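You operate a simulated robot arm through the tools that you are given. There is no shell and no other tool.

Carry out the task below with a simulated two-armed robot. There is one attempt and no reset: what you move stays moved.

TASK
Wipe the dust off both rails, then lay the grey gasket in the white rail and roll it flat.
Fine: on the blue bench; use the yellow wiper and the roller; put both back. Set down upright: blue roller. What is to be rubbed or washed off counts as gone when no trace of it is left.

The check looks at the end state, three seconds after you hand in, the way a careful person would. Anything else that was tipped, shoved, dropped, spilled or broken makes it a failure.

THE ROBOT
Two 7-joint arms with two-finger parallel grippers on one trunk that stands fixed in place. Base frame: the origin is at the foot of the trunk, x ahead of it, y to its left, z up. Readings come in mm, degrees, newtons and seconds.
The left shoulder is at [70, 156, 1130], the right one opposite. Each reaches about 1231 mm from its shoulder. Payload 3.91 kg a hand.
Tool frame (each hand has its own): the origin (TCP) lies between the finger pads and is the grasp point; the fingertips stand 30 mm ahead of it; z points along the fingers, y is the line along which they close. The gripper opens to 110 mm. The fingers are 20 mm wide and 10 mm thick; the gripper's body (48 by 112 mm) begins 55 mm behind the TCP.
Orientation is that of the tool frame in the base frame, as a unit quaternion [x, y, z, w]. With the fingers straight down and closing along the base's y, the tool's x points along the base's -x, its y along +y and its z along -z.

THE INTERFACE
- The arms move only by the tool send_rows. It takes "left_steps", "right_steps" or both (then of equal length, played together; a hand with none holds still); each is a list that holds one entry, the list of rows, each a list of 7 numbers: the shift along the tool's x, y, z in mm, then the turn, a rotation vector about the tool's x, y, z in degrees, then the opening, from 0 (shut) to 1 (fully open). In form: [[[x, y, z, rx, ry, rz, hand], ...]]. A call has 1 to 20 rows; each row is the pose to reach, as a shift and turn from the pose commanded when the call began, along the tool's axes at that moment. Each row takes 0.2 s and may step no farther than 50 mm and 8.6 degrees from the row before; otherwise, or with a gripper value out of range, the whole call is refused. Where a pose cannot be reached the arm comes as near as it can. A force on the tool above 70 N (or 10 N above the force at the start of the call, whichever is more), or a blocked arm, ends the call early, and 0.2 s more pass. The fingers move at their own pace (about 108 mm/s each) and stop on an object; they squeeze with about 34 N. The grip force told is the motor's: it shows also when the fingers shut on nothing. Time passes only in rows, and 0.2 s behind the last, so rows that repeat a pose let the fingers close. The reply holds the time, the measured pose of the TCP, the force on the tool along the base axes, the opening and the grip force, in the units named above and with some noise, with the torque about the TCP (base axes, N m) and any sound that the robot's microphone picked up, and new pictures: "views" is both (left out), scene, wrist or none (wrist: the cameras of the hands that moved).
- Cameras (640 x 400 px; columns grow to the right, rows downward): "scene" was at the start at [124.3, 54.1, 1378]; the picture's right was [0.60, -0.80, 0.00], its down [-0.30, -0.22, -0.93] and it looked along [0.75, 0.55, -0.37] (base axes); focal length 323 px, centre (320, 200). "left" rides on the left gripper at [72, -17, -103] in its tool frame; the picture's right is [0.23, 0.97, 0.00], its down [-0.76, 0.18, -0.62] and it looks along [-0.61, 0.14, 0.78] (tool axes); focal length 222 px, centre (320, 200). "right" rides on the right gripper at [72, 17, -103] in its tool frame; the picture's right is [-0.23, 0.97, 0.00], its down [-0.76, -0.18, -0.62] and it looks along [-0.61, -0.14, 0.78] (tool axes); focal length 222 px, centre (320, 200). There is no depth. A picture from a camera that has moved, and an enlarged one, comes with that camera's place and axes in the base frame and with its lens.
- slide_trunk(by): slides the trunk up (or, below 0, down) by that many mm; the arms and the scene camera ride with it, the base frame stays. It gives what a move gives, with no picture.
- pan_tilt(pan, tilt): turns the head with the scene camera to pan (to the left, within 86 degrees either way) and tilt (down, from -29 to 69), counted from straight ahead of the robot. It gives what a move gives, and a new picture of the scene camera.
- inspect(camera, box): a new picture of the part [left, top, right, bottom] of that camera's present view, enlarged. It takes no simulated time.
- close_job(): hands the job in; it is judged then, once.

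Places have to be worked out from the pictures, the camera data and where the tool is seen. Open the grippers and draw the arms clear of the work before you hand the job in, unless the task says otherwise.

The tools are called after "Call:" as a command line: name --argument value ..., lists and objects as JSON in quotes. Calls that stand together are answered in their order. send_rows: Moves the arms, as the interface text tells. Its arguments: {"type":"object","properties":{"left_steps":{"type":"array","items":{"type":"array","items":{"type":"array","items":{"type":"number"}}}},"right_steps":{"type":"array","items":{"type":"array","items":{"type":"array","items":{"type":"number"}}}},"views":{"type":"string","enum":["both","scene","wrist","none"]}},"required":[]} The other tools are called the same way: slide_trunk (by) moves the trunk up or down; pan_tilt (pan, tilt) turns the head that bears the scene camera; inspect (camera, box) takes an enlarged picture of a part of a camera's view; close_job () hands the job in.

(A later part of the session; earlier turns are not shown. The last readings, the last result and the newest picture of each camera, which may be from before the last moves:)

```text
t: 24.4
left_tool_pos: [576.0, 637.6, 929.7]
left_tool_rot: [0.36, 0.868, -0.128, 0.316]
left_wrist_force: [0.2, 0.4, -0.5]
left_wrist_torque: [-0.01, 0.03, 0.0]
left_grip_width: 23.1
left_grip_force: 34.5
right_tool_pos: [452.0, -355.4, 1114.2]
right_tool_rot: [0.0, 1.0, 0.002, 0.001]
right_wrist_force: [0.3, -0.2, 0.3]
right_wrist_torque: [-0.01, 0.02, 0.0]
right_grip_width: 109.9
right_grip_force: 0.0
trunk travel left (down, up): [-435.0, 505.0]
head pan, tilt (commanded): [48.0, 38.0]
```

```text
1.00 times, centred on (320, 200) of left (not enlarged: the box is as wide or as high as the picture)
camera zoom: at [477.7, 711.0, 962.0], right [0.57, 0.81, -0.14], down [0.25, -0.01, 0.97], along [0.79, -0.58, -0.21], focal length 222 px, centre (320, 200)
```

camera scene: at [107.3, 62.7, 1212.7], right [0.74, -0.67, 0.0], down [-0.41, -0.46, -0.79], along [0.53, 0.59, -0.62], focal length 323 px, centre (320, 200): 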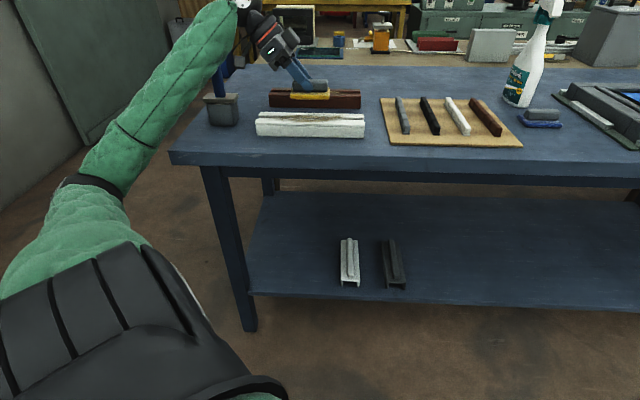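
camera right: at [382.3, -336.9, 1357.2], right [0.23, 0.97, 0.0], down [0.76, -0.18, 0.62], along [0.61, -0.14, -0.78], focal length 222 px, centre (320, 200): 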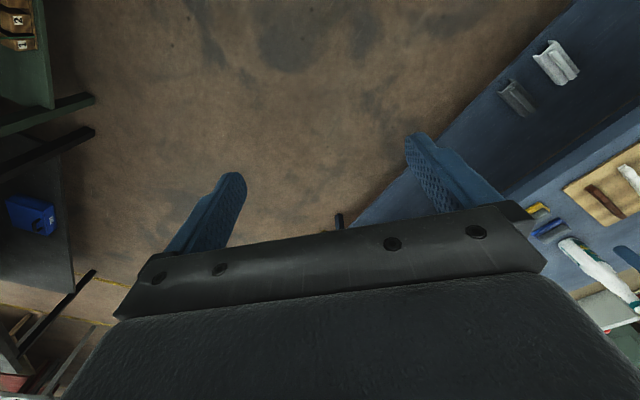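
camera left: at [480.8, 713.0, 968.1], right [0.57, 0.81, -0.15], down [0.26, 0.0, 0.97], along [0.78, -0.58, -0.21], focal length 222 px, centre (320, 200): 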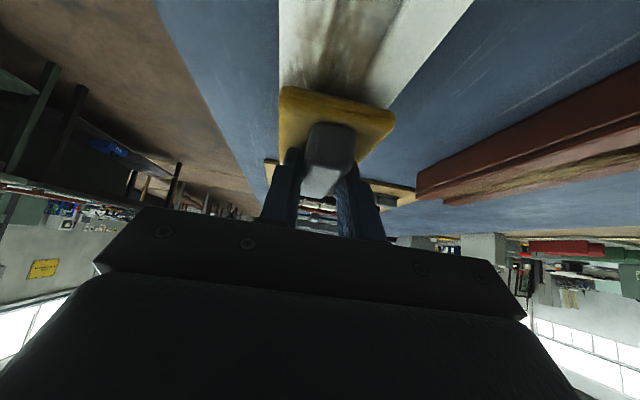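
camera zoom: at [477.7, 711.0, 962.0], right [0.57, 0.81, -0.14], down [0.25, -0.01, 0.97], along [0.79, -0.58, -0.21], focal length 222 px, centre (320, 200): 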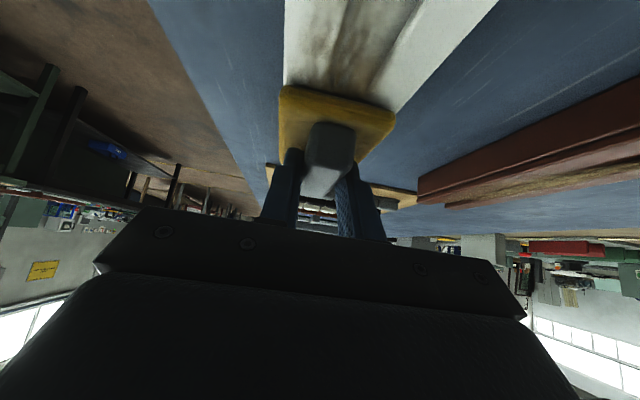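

The wrist housing or forearm may be resting on the tall roller handle (its top is near z≈1036). I raise the hand at once and check whether the trunk relaxes.

Call:
send_rows --left_steps '[[[-3.2, 0, -3.8, 0, 0, 0, 0], [-9.6, 0, -11.5, 0, 0, 0, 0], [-19.3, 0, -23, 0, 0, 0, 0], [-32.2, 0, -38.3, 0, 0, 0, 0]]]' --views "both"

Call:
inspect --camera "scene" --box '[180, 0, 340, 110]'

```text
t: 25.4
left_tool_pos: [579.5, 642.1, 975.9]
left_tool_rot: [0.359, 0.869, -0.131, 0.316]
left_wrist_force: [0.0, -0.5, 0.2]
left_wrist_torque: [0.03, 0.02, 0.04]
left_grip_width: 23.0
left_grip_force: 33.9
right_tool_pos: [455.8, -351.5, 1113.8]
right_tool_rot: [0.0, 1.0, 0.0, 0.0]
right_wrist_force: [0.1, 0.8, 0.0]
right_wrist_torque: [-0.01, -0.01, -0.01]
right_grip_width: 110.0
right_grip_force: 0.0
trunk travel left (down, up): [-435.0, 505.0]
head pan, tilt (commanded): [48.0, 38.0]
camera scene: at [108.3, 63.0, 1212.6], right [0.74, -0.67, 0.0], down [-0.41, -0.46, -0.79], along [0.53, 0.58, -0.62], focal length 323 px, centre (320, 200)
camera left: at [481.5, 715.2, 1007.0], right [0.56, 0.81, -0.15], down [0.26, 0.0, 0.97], along [0.78, -0.58, -0.21], focal length 222 px, centre (320, 200)
```

scene: 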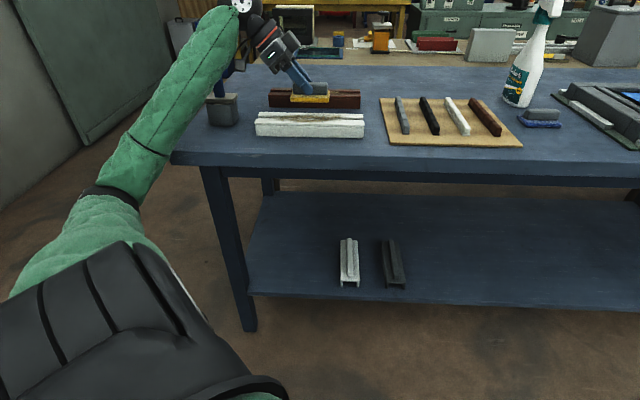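
left: 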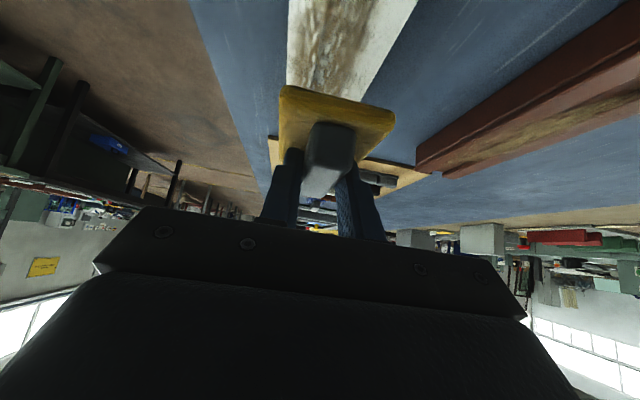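

```text
3.64 times, centred on (260, 55) of scene
camera zoom: at [108.3, 63.0, 1212.6], right [0.74, -0.67, 0.0], down [-0.41, -0.46, -0.79], along [0.53, 0.58, -0.62], focal length 1176 px, centre (538, 727)
```

zoom: 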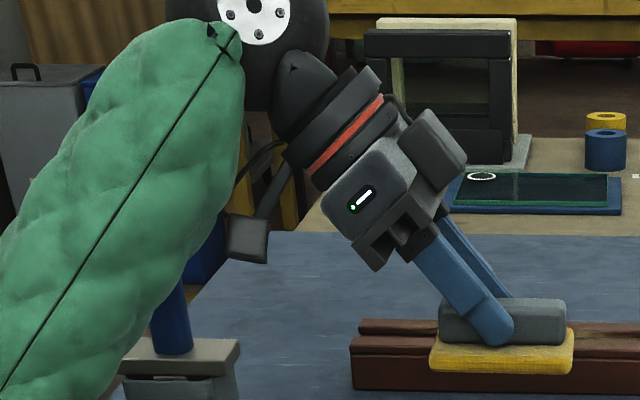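

Raising freed it: a link of the tilted arm was touching the roller's handle, so this tilt direction is unsuitable near the roller. I'll set the wiper down on the white rail's right part (away from the roller) and regrasp it by its ends with the hand tilted outward (+n), which also suits the far brown rail. First I shift 70 mm to the right along the rail.

Call:
send_rows --left_steps '[[[-18, 0, 15, 0, 0, 0, 0], [-36, 0, 30, 0, 0, 0, 0], [-53.6, 0, 45, 0, 0, 0, 0], [-53.6, 0, 45, 0, 0, 0, 0]]]' --views "scene"

Call:
inspect --camera "scene" --box '[180, 0, 340, 140]'

```text
t: 26.4
left_tool_pos: [627.5, 592.3, 973.8]
left_tool_rot: [0.359, 0.868, -0.131, 0.316]
left_wrist_force: [-0.1, 0.0, -0.8]
left_wrist_torque: [0.02, 0.0, 0.01]
left_grip_width: 23.4
left_grip_force: 34.2
right_tool_pos: [455.6, -351.8, 1113.4]
right_tool_rot: [0.001, 1.0, 0.0, 0.0]
right_wrist_force: [0.2, 0.4, -0.5]
right_wrist_torque: [-0.03, -0.02, -0.02]
right_grip_width: 109.8
right_grip_force: 0.1
trunk travel left (down, up): [-435.0, 505.0]
head pan, tilt (commanded): [48.0, 38.0]
camera scene: at [107.1, 63.0, 1212.7], right [0.74, -0.67, 0.0], down [-0.41, -0.46, -0.79], along [0.53, 0.59, -0.62], focal length 323 px, centre (320, 200)
```

scene: 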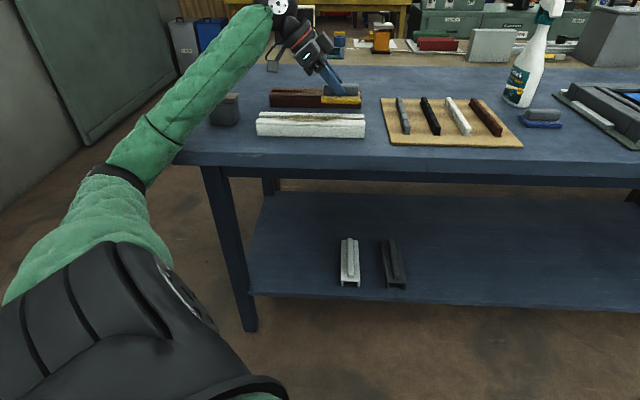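

```text
2.86 times, centred on (260, 70) of scene
camera zoom: at [107.1, 63.0, 1212.7], right [0.74, -0.67, 0.0], down [-0.41, -0.46, -0.79], along [0.53, 0.59, -0.62], focal length 924 px, centre (491, 571)
```

zoom: 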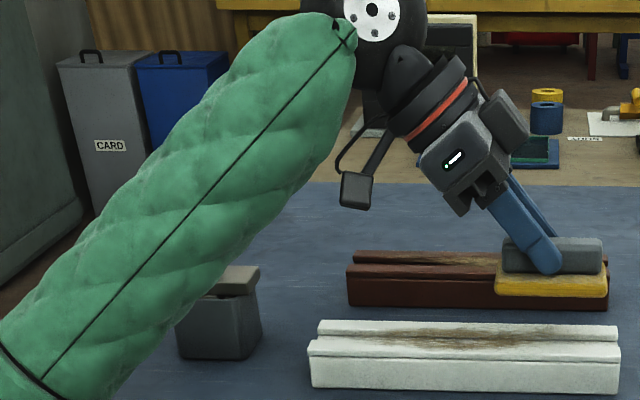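

The hand is now clear of the roller. I descend onto the rail in small stages again, watching the force, the z reading and the trunk's lean.

Call:
send_rows --left_steps '[[[9, 0, 10.7, 0, 0, 0, 0], [18, 0, 21.4, 0, 0, 0, 0], [25.7, 0, 30.6, 0, 0, 0, 0], [25.7, 0, 30.6, 0, 0, 0, 0]]]' --views "none"

Call:
inspect --camera "scene" --box '[240, 60, 400, 150]'

```text
t: 27.4
left_tool_pos: [624.3, 582.9, 947.1]
left_tool_rot: [0.362, 0.868, -0.125, 0.317]
left_wrist_force: [-0.6, -0.6, -0.7]
left_wrist_torque: [0.02, -0.02, -0.02]
left_grip_width: 23.0
left_grip_force: 34.2
right_tool_pos: [451.9, -358.9, 1114.9]
right_tool_rot: [0.0, 1.0, 0.004, 0.002]
right_wrist_force: [0.7, 0.1, 0.0]
right_wrist_torque: [0.03, -0.03, 0.0]
right_grip_width: 110.1
right_grip_force: 0.1
trunk travel left (down, up): [-435.0, 505.0]
head pan, tilt (commanded): [48.0, 38.0]
```

```text
4.00 times, centred on (320, 105) of scene
camera zoom: at [102.6, 53.5, 1214.7], right [0.74, -0.67, 0.0], down [-0.41, -0.45, -0.79], along [0.53, 0.59, -0.61], focal length 1293 px, centre (320, 580)
```

zoom: 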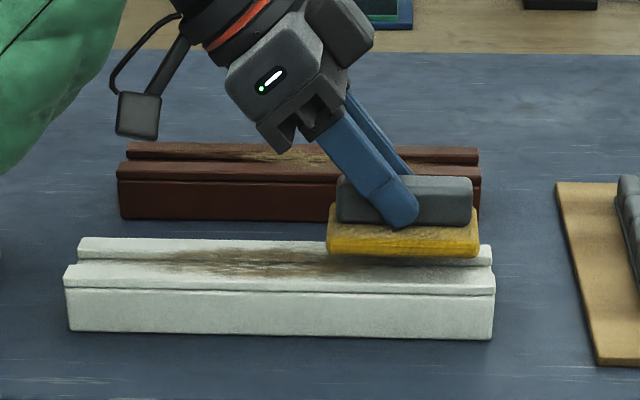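

The trunk leans again (camera moved about 10 mm, mostly toward -y) with the hand still above the rail, so the forearm itself is touching something. I raise it again and look around the forearm.

Call:
send_rows --left_steps '[[[-9, 0, -10.7, 0, 0, 0, 0], [-18, 0, -21.4, 0, 0, 0, 0], [-36, 0, -42.8, 0, 0, 0, 0], [-54, 0, -64, 0, 0, 0, 0], [-54, 0, -64, 0, 0, 0, 0]]]' --views "none"

Call:
pan_tilt --pan 75 --tilt 35

```text
t: 28.6
left_tool_pos: [629.1, 590.0, 1018.7]
left_tool_rot: [0.359, 0.868, -0.132, 0.316]
left_wrist_force: [-0.3, -0.1, -1.2]
left_wrist_torque: [0.01, 0.0, 0.0]
left_grip_width: 23.2
left_grip_force: 34.2
right_tool_pos: [455.5, -352.2, 1113.5]
right_tool_rot: [0.0, 1.0, 0.0, -0.001]
right_wrist_force: [0.4, 0.2, -0.2]
right_wrist_torque: [0.02, 0.01, 0.01]
right_grip_width: 110.3
right_grip_force: 0.1
trunk travel left (down, up): [-435.0, 505.0]
head pan, tilt (commanded): [48.0, 38.0]
```

```text
t: 29.5
left_tool_pos: [628.9, 588.5, 1017.7]
left_tool_rot: [0.36, 0.868, -0.131, 0.315]
left_wrist_force: [-0.1, -0.8, -0.5]
left_wrist_torque: [-0.01, -0.02, 0.0]
left_grip_width: 23.2
left_grip_force: 33.4
right_tool_pos: [454.8, -351.8, 1114.2]
right_tool_rot: [0.0, 1.0, 0.0, 0.0]
right_wrist_force: [0.0, -0.2, 0.6]
right_wrist_torque: [0.02, 0.0, -0.01]
right_grip_width: 110.1
right_grip_force: 0.0
trunk travel left (down, up): [-435.0, 505.0]
head pan, tilt (commanded): [75.0, 35.0]
camera scene: at [72.4, 83.6, 1217.2], right [0.97, -0.26, 0.0], down [-0.15, -0.55, -0.82], along [0.21, 0.79, -0.57], focal length 323 px, centre (320, 200)
```

scene: 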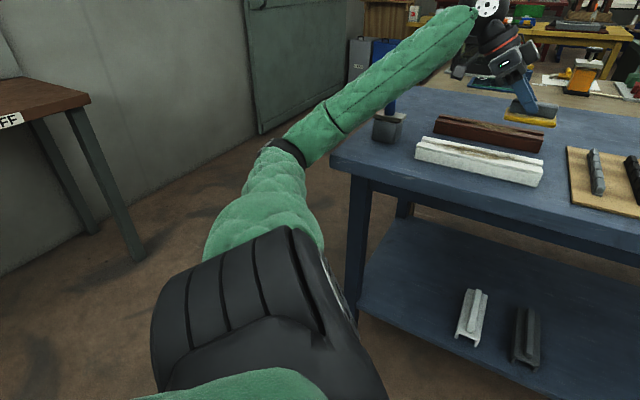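

The forearm passes close above the roller area in this posture. I zoom in on the roller and its stand to see that they're undisturbed.

Call:
inspect --camera "scene" --box '[330, 40, 490, 170]'

Call:
inspect --camera "left" --box '[0, 0, 640, 400]'

```text
3.08 times, centred on (410, 105) of scene
camera zoom: at [72.4, 83.6, 1217.2], right [0.97, -0.26, 0.0], down [-0.15, -0.55, -0.82], along [0.21, 0.79, -0.57], focal length 995 px, centre (43, 492)
```

zoom: 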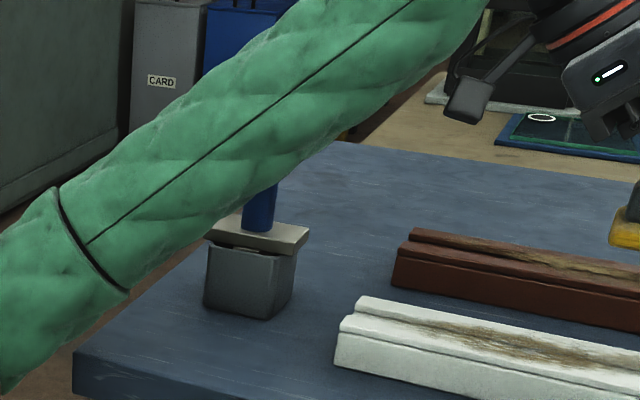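

```text
1.00 times, centred on (320, 200) of left (not enlarged: the box is as wide or as high as the picture)
camera zoom: at [530.3, 663.0, 1050.1], right [0.57, 0.81, -0.15], down [0.26, 0.0, 0.97], along [0.78, -0.58, -0.21], focal length 222 px, centre (320, 200)
```

zoom: 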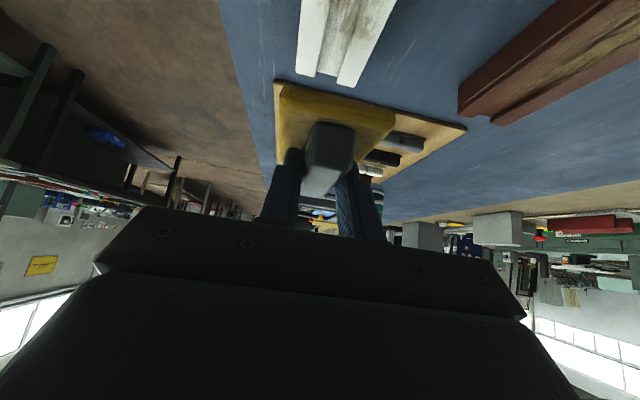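

The roller still stands upright in its holder. I raise the trunk back by 140 mm so the forearm comes in from higher up, then try the descent again from there.

Call:
slide_trunk --by 140

Call:
send_rows --left_steps '[[[25, 0, 30, 0, 0, 0, 0], [51.4, 0, 61.3, 0, 0, 0, 0], [77.2, 0, 91.9, 0, 0, 0, 0], [102.9, 0, 122.6, 0, 0, 0, 0], [118, 0, 140, 0, 0, 0, 0], [118, 0, 140, 0, 0, 0, 0]]]' --views "scene"

```text
t: 31.2
left_tool_pos: [629.2, 589.6, 1158.6]
left_tool_rot: [0.359, 0.868, -0.131, 0.316]
left_wrist_force: [0.6, 0.3, -0.8]
left_wrist_torque: [0.01, 0.0, -0.01]
left_grip_width: 22.9
left_grip_force: 33.8
right_tool_pos: [455.7, -352.4, 1254.2]
right_tool_rot: [0.0, 1.0, 0.0, 0.0]
right_wrist_force: [0.4, -1.2, -0.8]
right_wrist_torque: [0.03, -0.01, -0.02]
right_grip_width: 109.9
right_grip_force: 0.1
trunk travel left (down, up): [-575.0, 365.0]
head pan, tilt (commanded): [75.0, 35.0]
```

```text
t: 32.6
left_tool_pos: [628.3, 589.3, 975.8]
left_tool_rot: [0.359, 0.869, -0.131, 0.316]
left_wrist_force: [0.1, -0.4, 0.4]
left_wrist_torque: [0.01, 0.02, 0.01]
left_grip_width: 23.0
left_grip_force: 34.0
right_tool_pos: [456.4, -351.4, 1254.1]
right_tool_rot: [0.0, 1.0, 0.0, 0.0]
right_wrist_force: [-0.2, 0.6, 1.0]
right_wrist_torque: [0.0, 0.02, -0.01]
right_grip_width: 110.3
right_grip_force: 0.1
trunk travel left (down, up): [-575.0, 365.0]
head pan, tilt (commanded): [75.0, 35.0]
camera scene: at [72.4, 83.6, 1357.2], right [0.97, -0.26, 0.0], down [-0.15, -0.55, -0.82], along [0.21, 0.79, -0.57], focal length 323 px, centre (320, 200)
```

scene: 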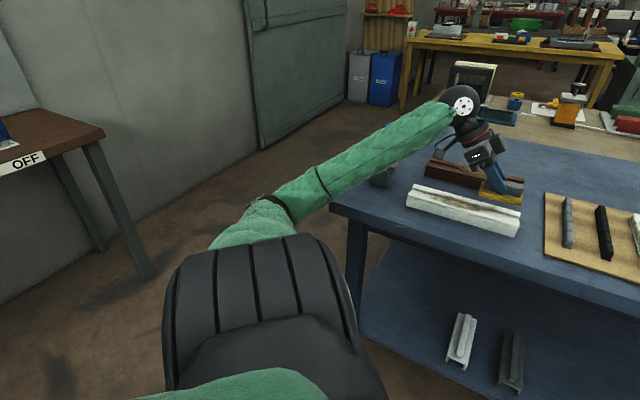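

No lean now (camera at its usual place). I continue down to z≈935 and read the poses again.

Call:
send_rows --left_steps '[[[9, 0, 10.7, 0, 0, 0, 0], [18, 0, 21.4, 0, 0, 0, 0], [26, 0, 31, 0, 0, 0, 0], [26, 0, 31, 0, 0, 0, 0]]]' --views "none"

Call:
inspect --camera "scene" --box '[380, 80, 560, 250]'

```text
t: 33.6
left_tool_pos: [628.0, 591.3, 934.6]
left_tool_rot: [0.359, 0.868, -0.131, 0.317]
left_wrist_force: [-0.5, 0.0, -0.6]
left_wrist_torque: [0.02, 0.01, -0.01]
left_grip_width: 23.6
left_grip_force: 33.9
right_tool_pos: [454.8, -352.6, 1254.4]
right_tool_rot: [0.0, 1.0, 0.0, 0.0]
right_wrist_force: [0.4, 0.1, 0.2]
right_wrist_torque: [0.02, 0.01, -0.01]
right_grip_width: 110.3
right_grip_force: 0.1
trunk travel left (down, up): [-575.0, 365.0]
head pan, tilt (commanded): [75.0, 35.0]
```

```text
2.35 times, centred on (470, 165) of scene
camera zoom: at [72.4, 83.5, 1357.2], right [0.97, -0.26, 0.0], down [-0.15, -0.55, -0.82], along [0.21, 0.79, -0.57], focal length 761 px, centre (-33, 282)
```

zoom: 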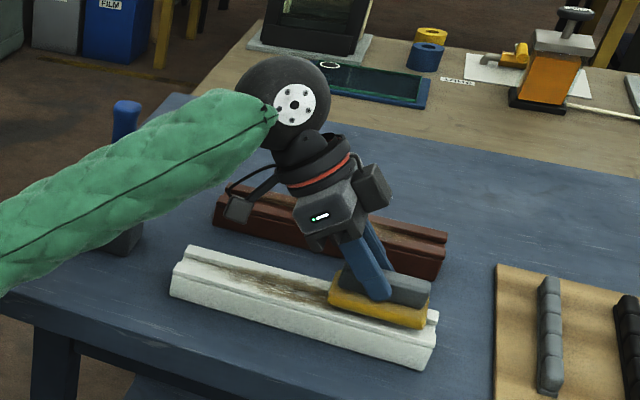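

The roller's handle shows upright behind the forearm and there is no lean now. I continue down in 2–3 mm steps to touch the rail.

Call:
send_rows --left_steps '[[[1.3, 0, 1.5, 0, 0, 0, 0], [2.6, 0, 3.1, 0, 0, 0, 0], [2.6, 0, 3.1, 0, 0, 0, 0]]]' --views "none"

Call:
send_rows --left_steps '[[[1, 0, 1.15, 0, 0, 0, 0], [1.9, 0, 2.3, 0, 0, 0, 0], [1.9, 0, 2.3, 0, 0, 0, 0]]]' --views "none"

Call:
send_rows --left_steps '[[[1, 0, 1.15, 0, 0, 0, 0], [1.3, 0, 1.5, 0, 0, 0, 0], [1.3, 0, 1.5, 0, 0, 0, 0]]]' --views "none"

```text
t: 34.4
left_tool_pos: [628.8, 590.6, 930.3]
left_tool_rot: [0.36, 0.868, -0.131, 0.316]
left_wrist_force: [-0.7, 0.0, -1.0]
left_wrist_torque: [0.01, 0.01, -0.02]
left_grip_width: 23.1
left_grip_force: 33.9
right_tool_pos: [455.0, -351.5, 1253.4]
right_tool_rot: [0.0, 1.0, 0.0, 0.0]
right_wrist_force: [0.1, -0.1, -0.2]
right_wrist_torque: [0.0, -0.01, -0.02]
right_grip_width: 109.9
right_grip_force: 0.0
trunk travel left (down, up): [-575.0, 365.0]
head pan, tilt (commanded): [75.0, 35.0]
```

```text
t: 35.2
left_tool_pos: [627.4, 590.1, 927.8]
left_tool_rot: [0.359, 0.868, -0.13, 0.316]
left_wrist_force: [2.1, 0.9, 4.9]
left_wrist_torque: [-0.24, -0.27, 0.1]
left_grip_width: 23.1
left_grip_force: 33.6
right_tool_pos: [455.0, -351.3, 1254.0]
right_tool_rot: [0.0, 1.0, 0.0, -0.001]
right_wrist_force: [-0.2, 0.6, -0.7]
right_wrist_torque: [-0.03, 0.01, 0.03]
right_grip_width: 109.9
right_grip_force: 0.1
trunk travel left (down, up): [-575.0, 365.0]
head pan, tilt (commanded): [75.0, 35.0]
```

```text
t: 36.0
left_tool_pos: [627.3, 590.0, 928.0]
left_tool_rot: [0.36, 0.868, -0.13, 0.317]
left_wrist_force: [4.5, 7.3, 24.3]
left_wrist_torque: [-0.21, -0.39, 0.13]
left_grip_width: 23.2
left_grip_force: 33.9
right_tool_pos: [454.5, -352.2, 1254.2]
right_tool_rot: [0.0, 1.0, -0.001, 0.0]
right_wrist_force: [0.0, -0.6, 0.2]
right_wrist_torque: [-0.01, 0.05, 0.02]
right_grip_width: 110.1
right_grip_force: 0.1
trunk travel left (down, up): [-575.0, 365.0]
head pan, tilt (commanded): [75.0, 35.0]
```

Contact at TCP z≈928 with 24 N, so the force sensor works and the rail top is at about z=882. I ease the pressure, open the fingers, and withdraw the hand so I can regrasp the wiper by its ends.

Call:
send_rows --left_steps '[[[-1.1, 0, -1.3, 0, 0, 0, 0], [-1.1, 0, -1.3, 0, 0, 0, 0.35], [-1.1, 0, -1.3, 0, 0, 0, 0.7], [-1.1, 0, -1.3, 0, 0, 0, 1], [-1.1, 0, -1.3, 0, 0, 0, 1]]]' --views "none"

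Call:
inspect --camera "scene" --box '[380, 80, 560, 250]'

```text
t: 37.2
left_tool_pos: [628.3, 589.3, 925.6]
left_tool_rot: [0.36, 0.868, -0.131, 0.316]
left_wrist_force: [-0.7, -0.2, -0.1]
left_wrist_torque: [-0.02, -0.04, 0.01]
left_grip_width: 109.9
left_grip_force: 0.1
right_tool_pos: [456.2, -351.8, 1253.0]
right_tool_rot: [0.0, 1.0, 0.0, 0.0]
right_wrist_force: [-0.1, 0.4, 0.4]
right_wrist_torque: [0.0, -0.01, 0.03]
right_grip_width: 110.1
right_grip_force: 0.1
trunk travel left (down, up): [-575.0, 365.0]
head pan, tilt (commanded): [75.0, 35.0]
```

```text
2.35 times, centred on (470, 165) of scene
camera zoom: at [72.6, 83.8, 1357.1], right [0.97, -0.26, 0.0], down [-0.15, -0.55, -0.82], along [0.21, 0.79, -0.57], focal length 761 px, centre (-33, 282)
```

zoom: 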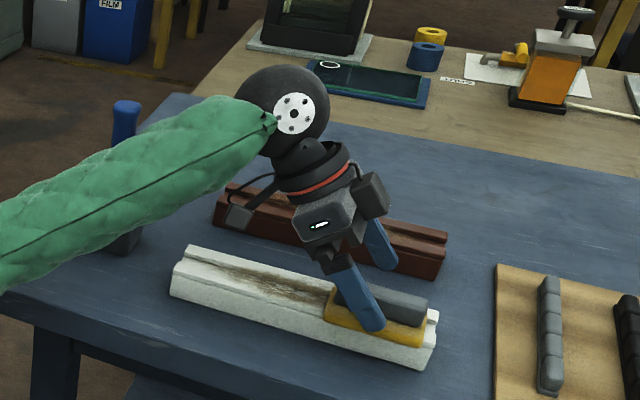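

The wiper rests on the rail, hand open. I withdraw along the fingers, rise, and take the tilt out.

Call:
send_rows --left_steps '[[[0, 0, -35, 0, 0, 0, 1], [0, 0, -70, 0, 0, 0, 1], [-19.3, 0, -93, 0, 8, 0, 1], [-38.6, 0, -116, 0, 16, 0, 1], [-38.6, 0, -116, 0, 24, 0, 1], [-38.6, 0, -116, 0, 32, 0, 1], [-38.6, 0, -116, 0, 40, 0, 1], [-38.6, 0, -116, 0, 40, 0, 1]]]' --views "none"

Call:
send_rows --left_steps '[[[0, 0, 0, 0, 0, -8.2, 1], [0, 0, 0, 0, 0, -16.4, 1], [0, 0, 0, 0, 0, -24.6, 1], [0, 0, 0, 0, 0, -32.8, 1], [0, 0, 0, 0, 0, -41, 1], [0, 0, 0, 0, 0, -49.2, 1], [0, 0, 0, 0, 0, -57.4, 1], [0, 0, 0, 0, 0, -65.6, 1], [0, 0, 0, 0, 0, -73.8, 1], [0, 0, 0, 0, 0, -82, 1], [0, 0, 0, 0, 0, -90, 1], [0, 0, 0, 0, 0, -90, 1]]]' --views "both"

```text
t: 39.0
left_tool_pos: [596.3, 618.1, 1042.1]
left_tool_rot: [0.384, 0.924, 0.001, -0.001]
left_wrist_force: [-0.5, -0.5, -0.1]
left_wrist_torque: [0.0, 0.02, -0.03]
left_grip_width: 109.9
left_grip_force: 0.1
right_tool_pos: [454.2, -356.1, 1251.9]
right_tool_rot: [0.001, 1.0, 0.001, 0.0]
right_wrist_force: [0.0, -0.6, 0.2]
right_wrist_torque: [0.03, -0.01, 0.03]
right_grip_width: 110.2
right_grip_force: 0.1
trunk travel left (down, up): [-575.0, 365.0]
head pan, tilt (commanded): [75.0, 35.0]
```

```text
t: 41.6
left_tool_pos: [595.9, 621.1, 1041.0]
left_tool_rot: [-0.383, 0.924, 0.0, 0.0]
left_wrist_force: [1.1, -0.6, 0.3]
left_wrist_torque: [0.02, -0.04, 0.0]
left_grip_width: 109.9
left_grip_force: 0.1
right_tool_pos: [455.4, -353.0, 1254.5]
right_tool_rot: [0.0, 1.0, 0.001, 0.001]
right_wrist_force: [-0.2, 0.1, -0.5]
right_wrist_torque: [-0.01, 0.0, 0.0]
right_grip_width: 110.2
right_grip_force: 0.0
trunk travel left (down, up): [-575.0, 365.0]
head pan, tilt (commanded): [75.0, 35.0]
camera scene: at [72.4, 83.7, 1357.2], right [0.97, -0.26, 0.0], down [-0.15, -0.55, -0.82], along [0.21, 0.79, -0.57], focal length 323 px, centre (320, 200)
camera left: at [557.2, 557.8, 1143.4], right [-0.85, 0.53, 0.0], down [0.41, 0.67, 0.62], along [0.33, 0.53, -0.78], focal length 222 px, centre (320, 200)
```

scene: 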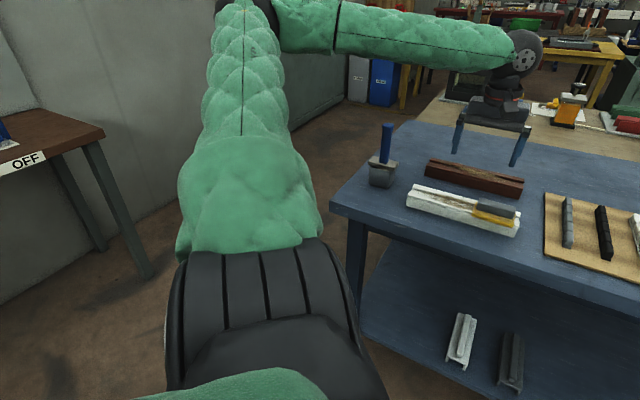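
left: 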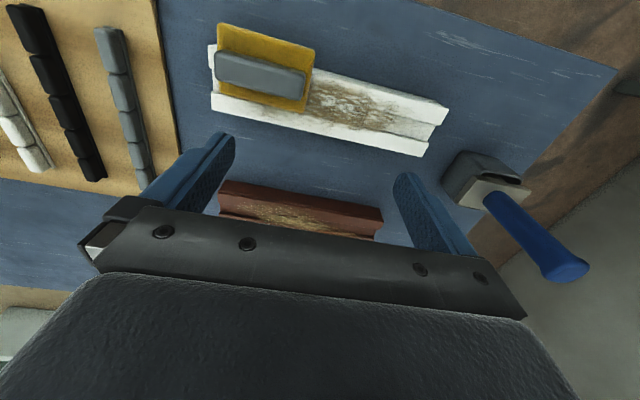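

Now the arm comes from above with a high elbow, and the wrist camera sees rails, wiper and roller well. I zoom in for exact positions.

Call:
inspect --camera "left" --box '[200, 10, 460, 170]'

Call:
inspect --camera "left" --box '[200, 160, 400, 250]'

Call:
inspect --camera "left" --box '[430, 130, 610, 300]'

```text
2.46 times, centred on (330, 90) of left
camera zoom: at [557.2, 557.8, 1143.4], right [-0.85, 0.53, 0.0], down [0.41, 0.67, 0.62], along [0.33, 0.53, -0.78], focal length 547 px, centre (295, 471)
```

zoom: 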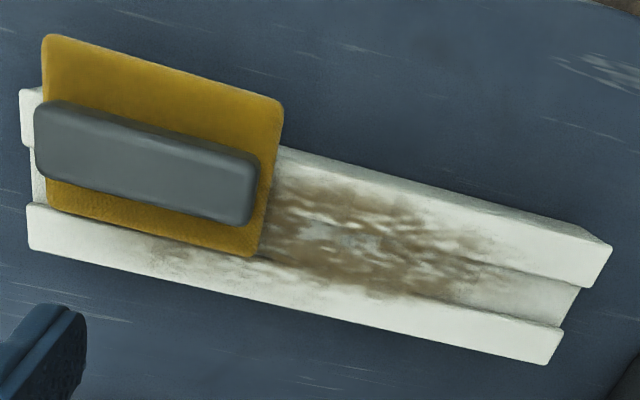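

```text
3.20 times, centred on (300, 205) of left
camera zoom: at [557.2, 557.8, 1143.4], right [-0.85, 0.53, 0.0], down [0.41, 0.67, 0.62], along [0.33, 0.53, -0.78], focal length 711 px, centre (384, 184)
```

zoom: 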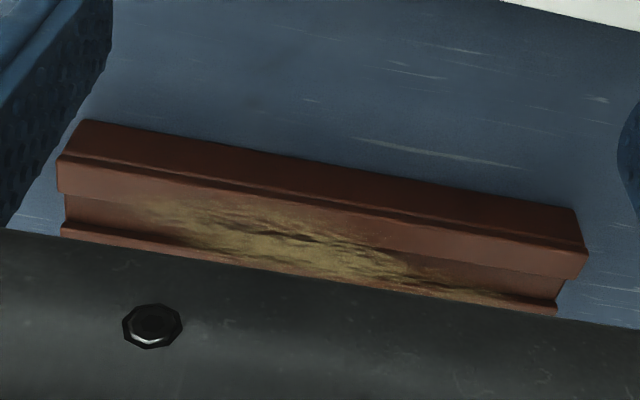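

```text
2.35 times, centred on (520, 215) of left
camera zoom: at [557.2, 557.8, 1143.4], right [-0.85, 0.53, 0.0], down [0.41, 0.67, 0.62], along [0.33, 0.53, -0.78], focal length 523 px, centre (-151, 165)
```

zoom: 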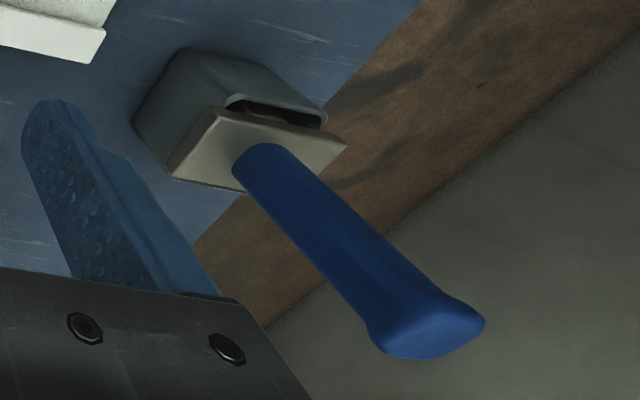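

The wiper shifted about 20 mm toward the front when released (now centred near e=43.5, n=839 in bench axes), still resting on the rail. The handle is about 79 mm long, so I tilt the hand 35° outward and move over it to grip it by its ends.

Call:
send_rows --left_steps '[[[7.4, -12.2, 8.9, 0, -7, 0, 1], [14.7, -24.5, 17.9, 0, -14, 0, 1], [22.1, -36.7, 26.8, 0, -21, 0, 1], [29.4, -49, 35.8, 0, -28, 0, 1], [36.8, -61.2, 44.7, 0, -35, 0, 1], [36.8, -61.2, 44.7, 0, -35, 0, 1]]]' --views "both"

Call:
inspect --camera "left" --box '[180, 0, 460, 180]'

Call:
inspect --camera "scene" --box '[380, 80, 560, 250]'

```text
t: 43.0
left_tool_pos: [612.9, 553.1, 996.9]
left_tool_rot: [-0.365, 0.881, 0.115, 0.279]
left_wrist_force: [0.9, 0.1, 0.1]
left_wrist_torque: [0.01, -0.01, 0.0]
left_grip_width: 110.3
left_grip_force: 0.1
right_tool_pos: [454.0, -351.2, 1254.3]
right_tool_rot: [-0.001, 1.0, 0.0, 0.0]
right_wrist_force: [0.9, -0.2, -0.4]
right_wrist_torque: [0.02, -0.03, -0.01]
right_grip_width: 110.0
right_grip_force: 0.1
trunk travel left (down, up): [-575.0, 365.0]
head pan, tilt (commanded): [75.0, 35.0]
camera scene: at [71.9, 83.9, 1357.3], right [0.97, -0.26, 0.0], down [-0.15, -0.55, -0.82], along [0.21, 0.79, -0.57], focal length 323 px, centre (320, 200)
camera left: at [541.0, 455.5, 1039.2], right [-0.82, 0.56, -0.13], down [0.06, 0.31, 0.95], along [0.57, 0.77, -0.29], focal length 222 px, centre (320, 200)
```

scene: 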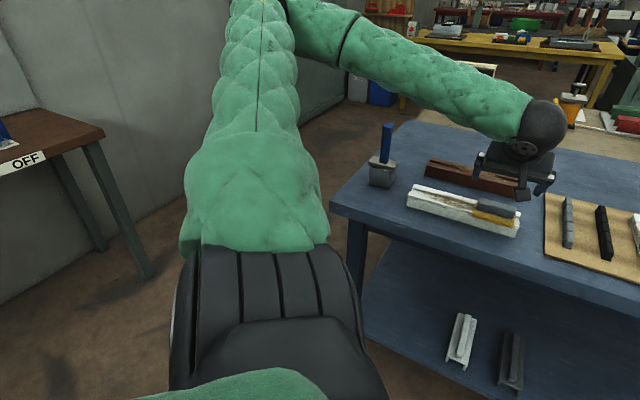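
left: 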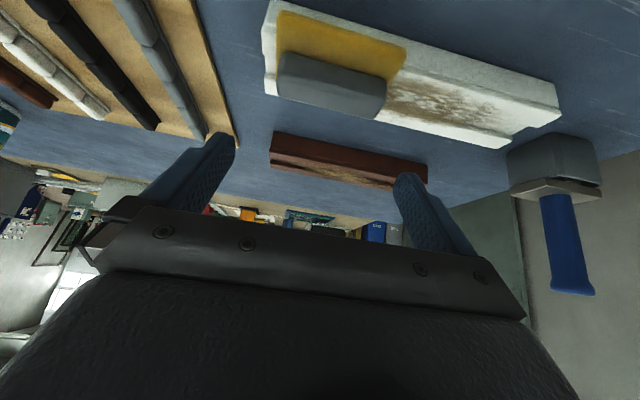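

```text
2.22 times, centred on (320, 90) of left
camera zoom: at [541.0, 455.5, 1039.2], right [-0.82, 0.56, -0.13], down [0.06, 0.31, 0.95], along [0.57, 0.77, -0.29], focal length 494 px, centre (320, 444)
```

zoom: 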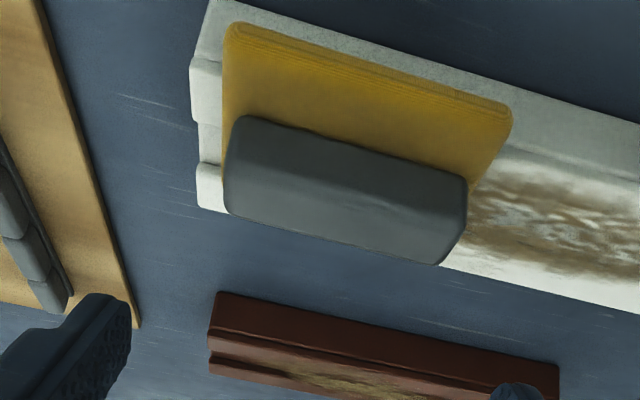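

```text
2.35 times, centred on (470, 165) of scene
camera zoom: at [71.9, 83.9, 1357.3], right [0.97, -0.26, 0.0], down [-0.15, -0.55, -0.82], along [0.21, 0.79, -0.57], focal length 761 px, centre (-33, 282)
```

zoom: 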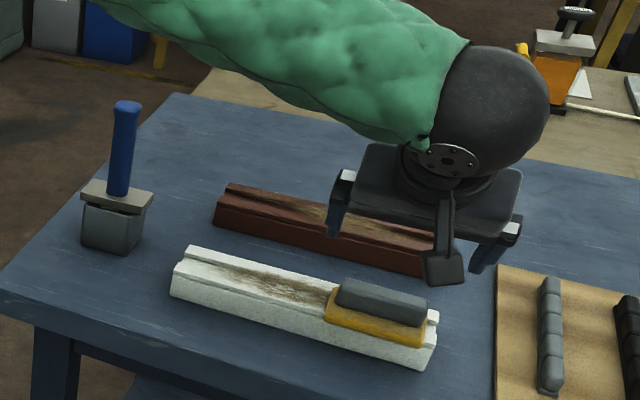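

The hand is centred on the handle's ends. I descend 70 mm with open fingers to straddle the handle.

Call:
send_rows --left_steps '[[[12, -0.5, 17, 0, 0, 0, 1], [24, -1, 34, 0, 0, 0, 1], [33, -1, 47, 0, 0, 0, 1], [40, -1, 57, 0, 0, 0, 1], [40, -1, 57, 0, 0, 0, 1]]]' --views "wrist"

Call:
inspect --camera "scene" --box '[400, 100, 560, 250]'

```text
t: 44.2
left_tool_pos: [614.4, 550.9, 928.1]
left_tool_rot: [-0.365, 0.881, 0.115, 0.278]
left_wrist_force: [0.0, 0.1, -0.4]
left_wrist_torque: [0.0, 0.02, 0.03]
left_grip_width: 109.8
left_grip_force: 0.0
right_tool_pos: [455.7, -352.6, 1253.9]
right_tool_rot: [0.001, 1.0, 0.0, 0.0]
right_wrist_force: [-0.3, -0.1, 0.4]
right_wrist_torque: [0.0, -0.02, -0.02]
right_grip_width: 110.2
right_grip_force: 0.1
trunk travel left (down, up): [-575.0, 365.0]
head pan, tilt (commanded): [75.0, 35.0]
camera left: at [542.7, 454.4, 969.4], right [-0.82, 0.56, -0.13], down [0.06, 0.31, 0.95], along [0.57, 0.77, -0.29], focal length 222 px, centre (320, 200)
```

left: 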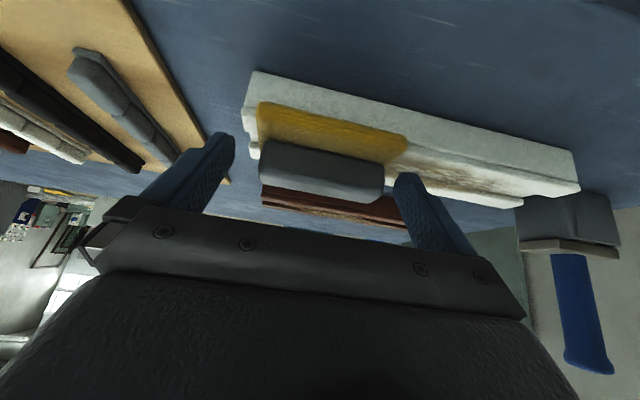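

```text
2.67 times, centred on (480, 175) of scene
camera zoom: at [72.3, 83.4, 1357.3], right [0.97, -0.26, 0.0], down [-0.15, -0.55, -0.82], along [0.21, 0.79, -0.57], focal length 862 px, centre (-107, 267)
```

zoom: 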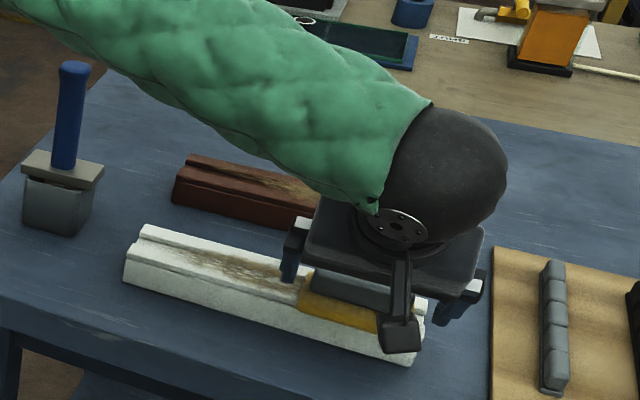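

The handle lies between the two fingers. I close the grip on its ends.

Call:
send_rows --left_steps '[[[0, 0, 0, 0, 0, 0, 0.8], [0, 0, 0, 0, 0, 0, 0.6], [0, 0, 0, 0, 0, 0, 0.3], [0, 0, 0, 0, 0, 0, 0], [0, 0, 0, 0, 0, 0, 0]]]' --views "wrist"

Call:
inspect --camera "scene" --box '[400, 100, 560, 250]'

```text
t: 45.4
left_tool_pos: [614.9, 551.8, 926.9]
left_tool_rot: [-0.365, 0.881, 0.116, 0.278]
left_wrist_force: [-0.5, -0.3, 0.7]
left_wrist_torque: [-0.01, -0.03, -0.06]
left_grip_width: 89.2
left_grip_force: 33.8
right_tool_pos: [455.8, -351.0, 1253.1]
right_tool_rot: [-0.001, 1.0, 0.0, 0.0]
right_wrist_force: [0.1, 0.2, -0.6]
right_wrist_torque: [-0.03, -0.01, -0.01]
right_grip_width: 110.2
right_grip_force: 0.0
trunk travel left (down, up): [-575.0, 365.0]
head pan, tilt (commanded): [75.0, 35.0]
camera left: at [542.7, 454.6, 969.3], right [-0.82, 0.56, -0.13], down [0.06, 0.31, 0.95], along [0.57, 0.77, -0.29], focal length 222 px, centre (320, 200)
```

left: 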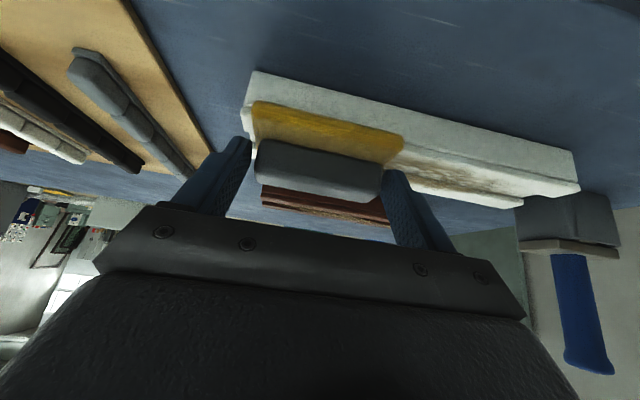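

```text
2.67 times, centred on (480, 175) of scene
camera zoom: at [72.4, 83.6, 1357.2], right [0.97, -0.26, 0.0], down [-0.15, -0.55, -0.82], along [0.21, 0.79, -0.57], focal length 862 px, centre (-107, 267)
```

zoom: 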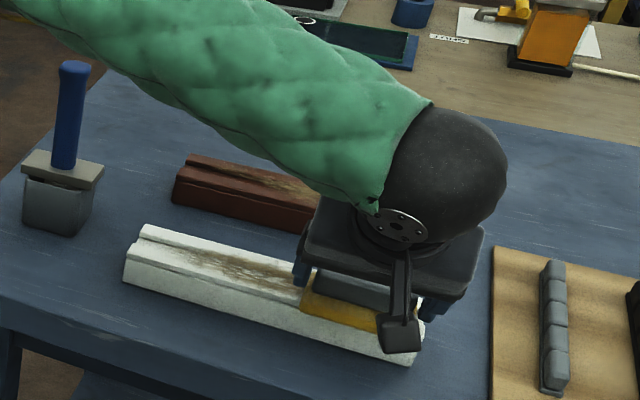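

The fingers stopped at 89 mm, more than the handle length I estimated. I zoom in to see what they're touching.

Call:
inspect --camera "left" --box '[220, 80, 440, 230]'

Call:
inspect --camera "scene" --box '[460, 160, 530, 210]'

```text
2.67 times, centred on (330, 155) of left
camera zoom: at [542.7, 454.6, 969.3], right [-0.82, 0.56, -0.13], down [0.06, 0.31, 0.95], along [0.57, 0.77, -0.29], focal length 592 px, centre (293, 320)
```

zoom: 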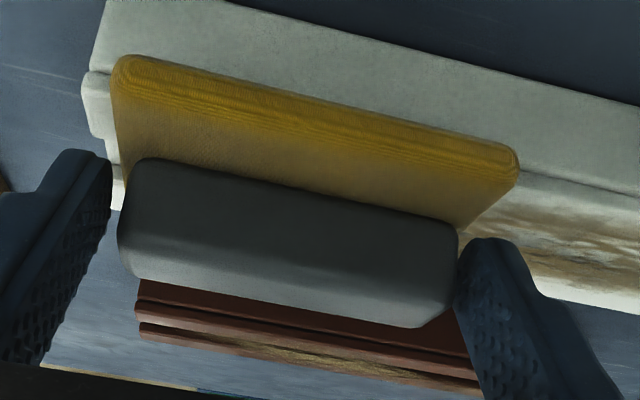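

```text
8.00 times, centred on (495, 185) of scene
camera zoom: at [72.4, 83.6, 1357.2], right [0.97, -0.26, 0.0], down [-0.15, -0.55, -0.82], along [0.21, 0.79, -0.57], focal length 2586 px, centre (-1080, 320)
```

zoom: 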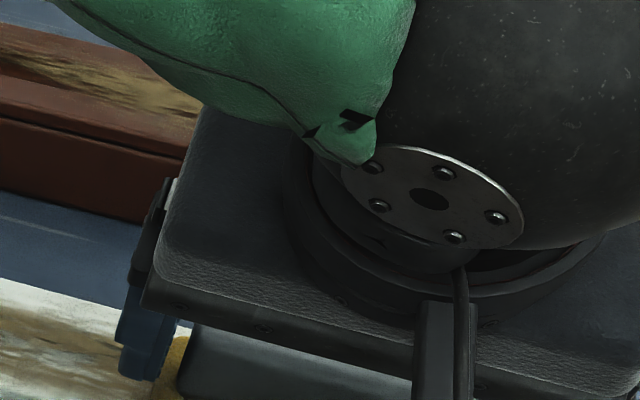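

The geometry of the finger tips matches contact with both handle ends. I lift 25 mm and check that the wiper comes along level.

Call:
send_rows --left_steps '[[[-4.3, 0, -6.1, 0, 0, 0, 0], [-8.6, 0, -12.3, 0, 0, 0, 0], [-14.3, 0, -20.5, 0, 0, 0, 0], [-14.3, 0, -20.5, 0, 0, 0, 0]]]' --views "none"

Call:
inspect --camera "left" --box '[220, 80, 440, 230]'

Call:
inspect --camera "scene" --box '[400, 100, 560, 250]'

```text
t: 46.4
left_tool_pos: [613.9, 552.3, 951.2]
left_tool_rot: [-0.366, 0.881, 0.115, 0.278]
left_wrist_force: [-0.9, 0.2, -1.6]
left_wrist_torque: [0.01, 0.02, -0.01]
left_grip_width: 88.5
left_grip_force: 33.8
right_tool_pos: [456.8, -352.3, 1252.9]
right_tool_rot: [0.0, 1.0, 0.0, 0.0]
right_wrist_force: [-0.1, -1.1, -0.8]
right_wrist_torque: [-0.02, -0.02, 0.03]
right_grip_width: 110.0
right_grip_force: 0.0
trunk travel left (down, up): [-575.0, 365.0]
head pan, tilt (commanded): [75.0, 35.0]
```

```text
2.67 times, centred on (330, 155) of left
camera zoom: at [542.5, 455.3, 992.8], right [-0.82, 0.56, -0.13], down [0.06, 0.31, 0.95], along [0.57, 0.77, -0.29], focal length 592 px, centre (293, 320)
```

zoom: 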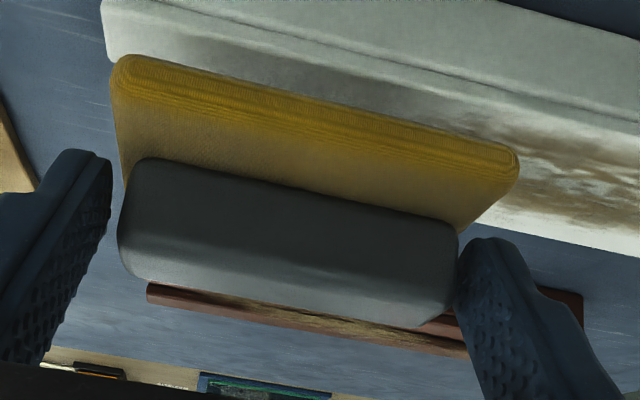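

```text
2.67 times, centred on (480, 175) of scene
camera zoom: at [72.5, 83.7, 1357.2], right [0.97, -0.26, 0.0], down [-0.15, -0.55, -0.82], along [0.21, 0.79, -0.57], focal length 862 px, centre (-107, 267)
```

zoom: 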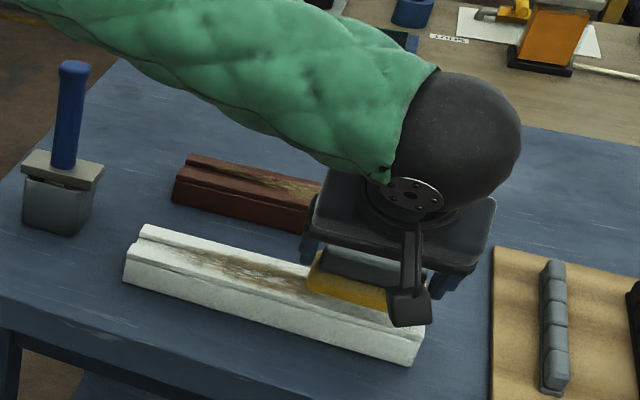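

The wiper is held firmly and level. Now I centre it across the white rail, lower it to light contact and make a first stroke along the rail toward the left end.

Call:
send_rows --left_steps '[[[-5.3, 4, 9.8, 0, 0, 0, 0], [-9.8, 4, 21.5, 0, 0, 0, 0], [-6.4, 4, 26.4, 0, 0, 0, 0], [-4.1, 4, 29.7, 0, 0, 0, 0], [-2.7, 4, 31.8, 0, 0, 0, 0], [-1.8, 4, 33, 0, 0, 0, 0], [-1.8, 4, 33, 0, 0, 0, 0]]]' --views "wrist"

```text
t: 48.0
left_tool_pos: [625.1, 568.0, 926.5]
left_tool_rot: [-0.364, 0.881, 0.115, 0.279]
left_wrist_force: [-0.5, 2.8, 15.3]
left_wrist_torque: [0.24, 0.08, 0.03]
left_grip_width: 88.5
left_grip_force: 33.8
right_tool_pos: [454.8, -352.2, 1255.0]
right_tool_rot: [0.0, 1.0, 0.0, 0.0]
right_wrist_force: [0.0, 0.9, -0.1]
right_wrist_torque: [-0.01, 0.01, 0.02]
right_grip_width: 110.2
right_grip_force: 0.1
trunk travel left (down, up): [-575.0, 365.0]
head pan, tilt (commanded): [75.0, 35.0]
camera left: at [553.5, 472.4, 969.0], right [-0.82, 0.56, -0.13], down [0.06, 0.31, 0.95], along [0.57, 0.77, -0.29], focal length 222 px, centre (320, 200)
```

left: 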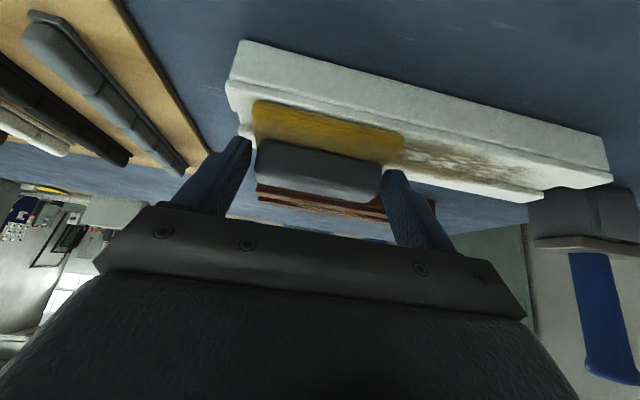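

Contact at 15 N with the wiper centred. Now I stroke along the rail to the left end of the dust and back.

Call:
send_rows --left_steps '[[[0, 24, 0, 0, 0, 0, 0], [0, 48, 0, 0, 0, 0, 0], [0, 72, 0, 0, 0, 0, 0], [0, 96, 0, 0, 0, 0, 0], [0, 120, 0, 0, 0, 0, 0], [0, 145, 0, 0, 0, 0, 0], [0, 145, 0, 0, 0, 0, 0], [0, 120, 0, 0, 0, 0, 0], [0, 96, 0, 0, 0, 0, 0], [0, 72, 0, 0, 0, 0, 0], [0, 48, 0, 0, 0, 0, 0], [0, 24, 0, 0, 0, 0, 0], [0, 0, 0, 0, 0, 0, 0]]]' --views "both"

Call:
inspect --camera "scene" --box '[380, 100, 560, 250]'

Call:
inspect --camera "left" --box '[360, 80, 640, 230]'

```text
t: 48.5
left_tool_pos: [601.0, 595.8, 911.5]
left_tool_rot: [-0.363, 0.882, 0.125, 0.275]
left_wrist_force: [-12.0, -11.7, 40.1]
left_wrist_torque: [0.27, -0.1, 0.06]
left_grip_width: 88.8
left_grip_force: 33.8
right_tool_pos: [454.6, -352.5, 1253.7]
right_tool_rot: [-0.001, 1.0, 0.0, 0.001]
right_wrist_force: [0.2, 0.4, -0.5]
right_wrist_torque: [-0.02, 0.07, 0.01]
right_grip_width: 110.1
right_grip_force: 0.0
trunk travel left (down, up): [-575.0, 365.0]
head pan, tilt (commanded): [75.0, 35.0]
stopped in row 2 (left hand): the force on the tool passed its limit at 345 N (the readings are from after the stop); the commanded pose is now the measured one
camera scene: at [70.8, 83.1, 1357.5], right [0.97, -0.26, 0.0], down [-0.15, -0.55, -0.82], along [0.21, 0.79, -0.57], focal length 323 px, centre (320, 200)
camera left: at [529.7, 497.9, 954.0], right [-0.82, 0.56, -0.11], down [0.08, 0.3, 0.95], along [0.56, 0.78, -0.29], focal length 222 px, centre (320, 200)
```

scene: 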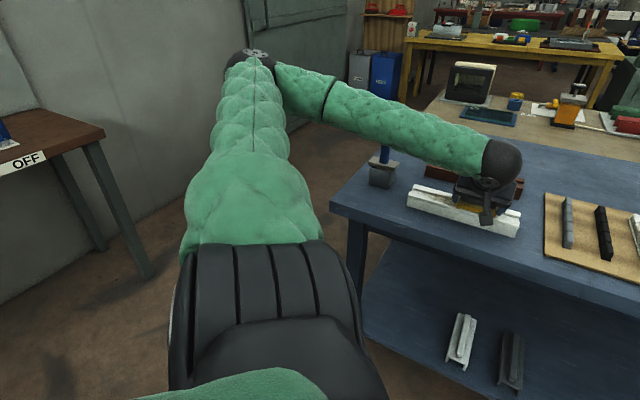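
left: 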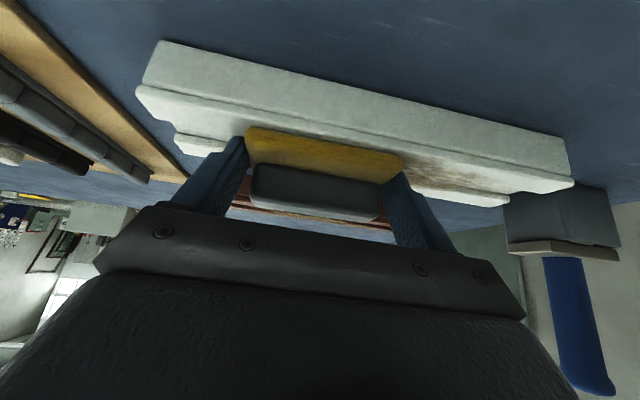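

```text
2.67 times, centred on (470, 175) of scene
camera zoom: at [70.8, 83.1, 1357.5], right [0.97, -0.26, 0.0], down [-0.15, -0.55, -0.82], along [0.21, 0.79, -0.57], focal length 862 px, centre (-80, 267)
```

zoom: 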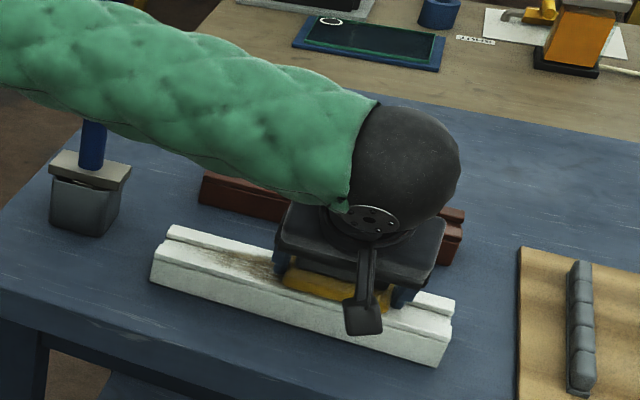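

```text
2.29 times, centred on (500, 155) of left
camera zoom: at [529.7, 497.9, 954.0], right [-0.82, 0.56, -0.11], down [0.08, 0.3, 0.95], along [0.56, 0.78, -0.29], focal length 508 px, centre (-91, 303)
```

zoom: 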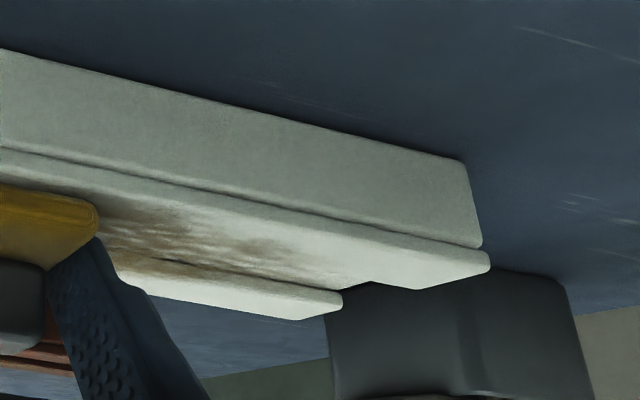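

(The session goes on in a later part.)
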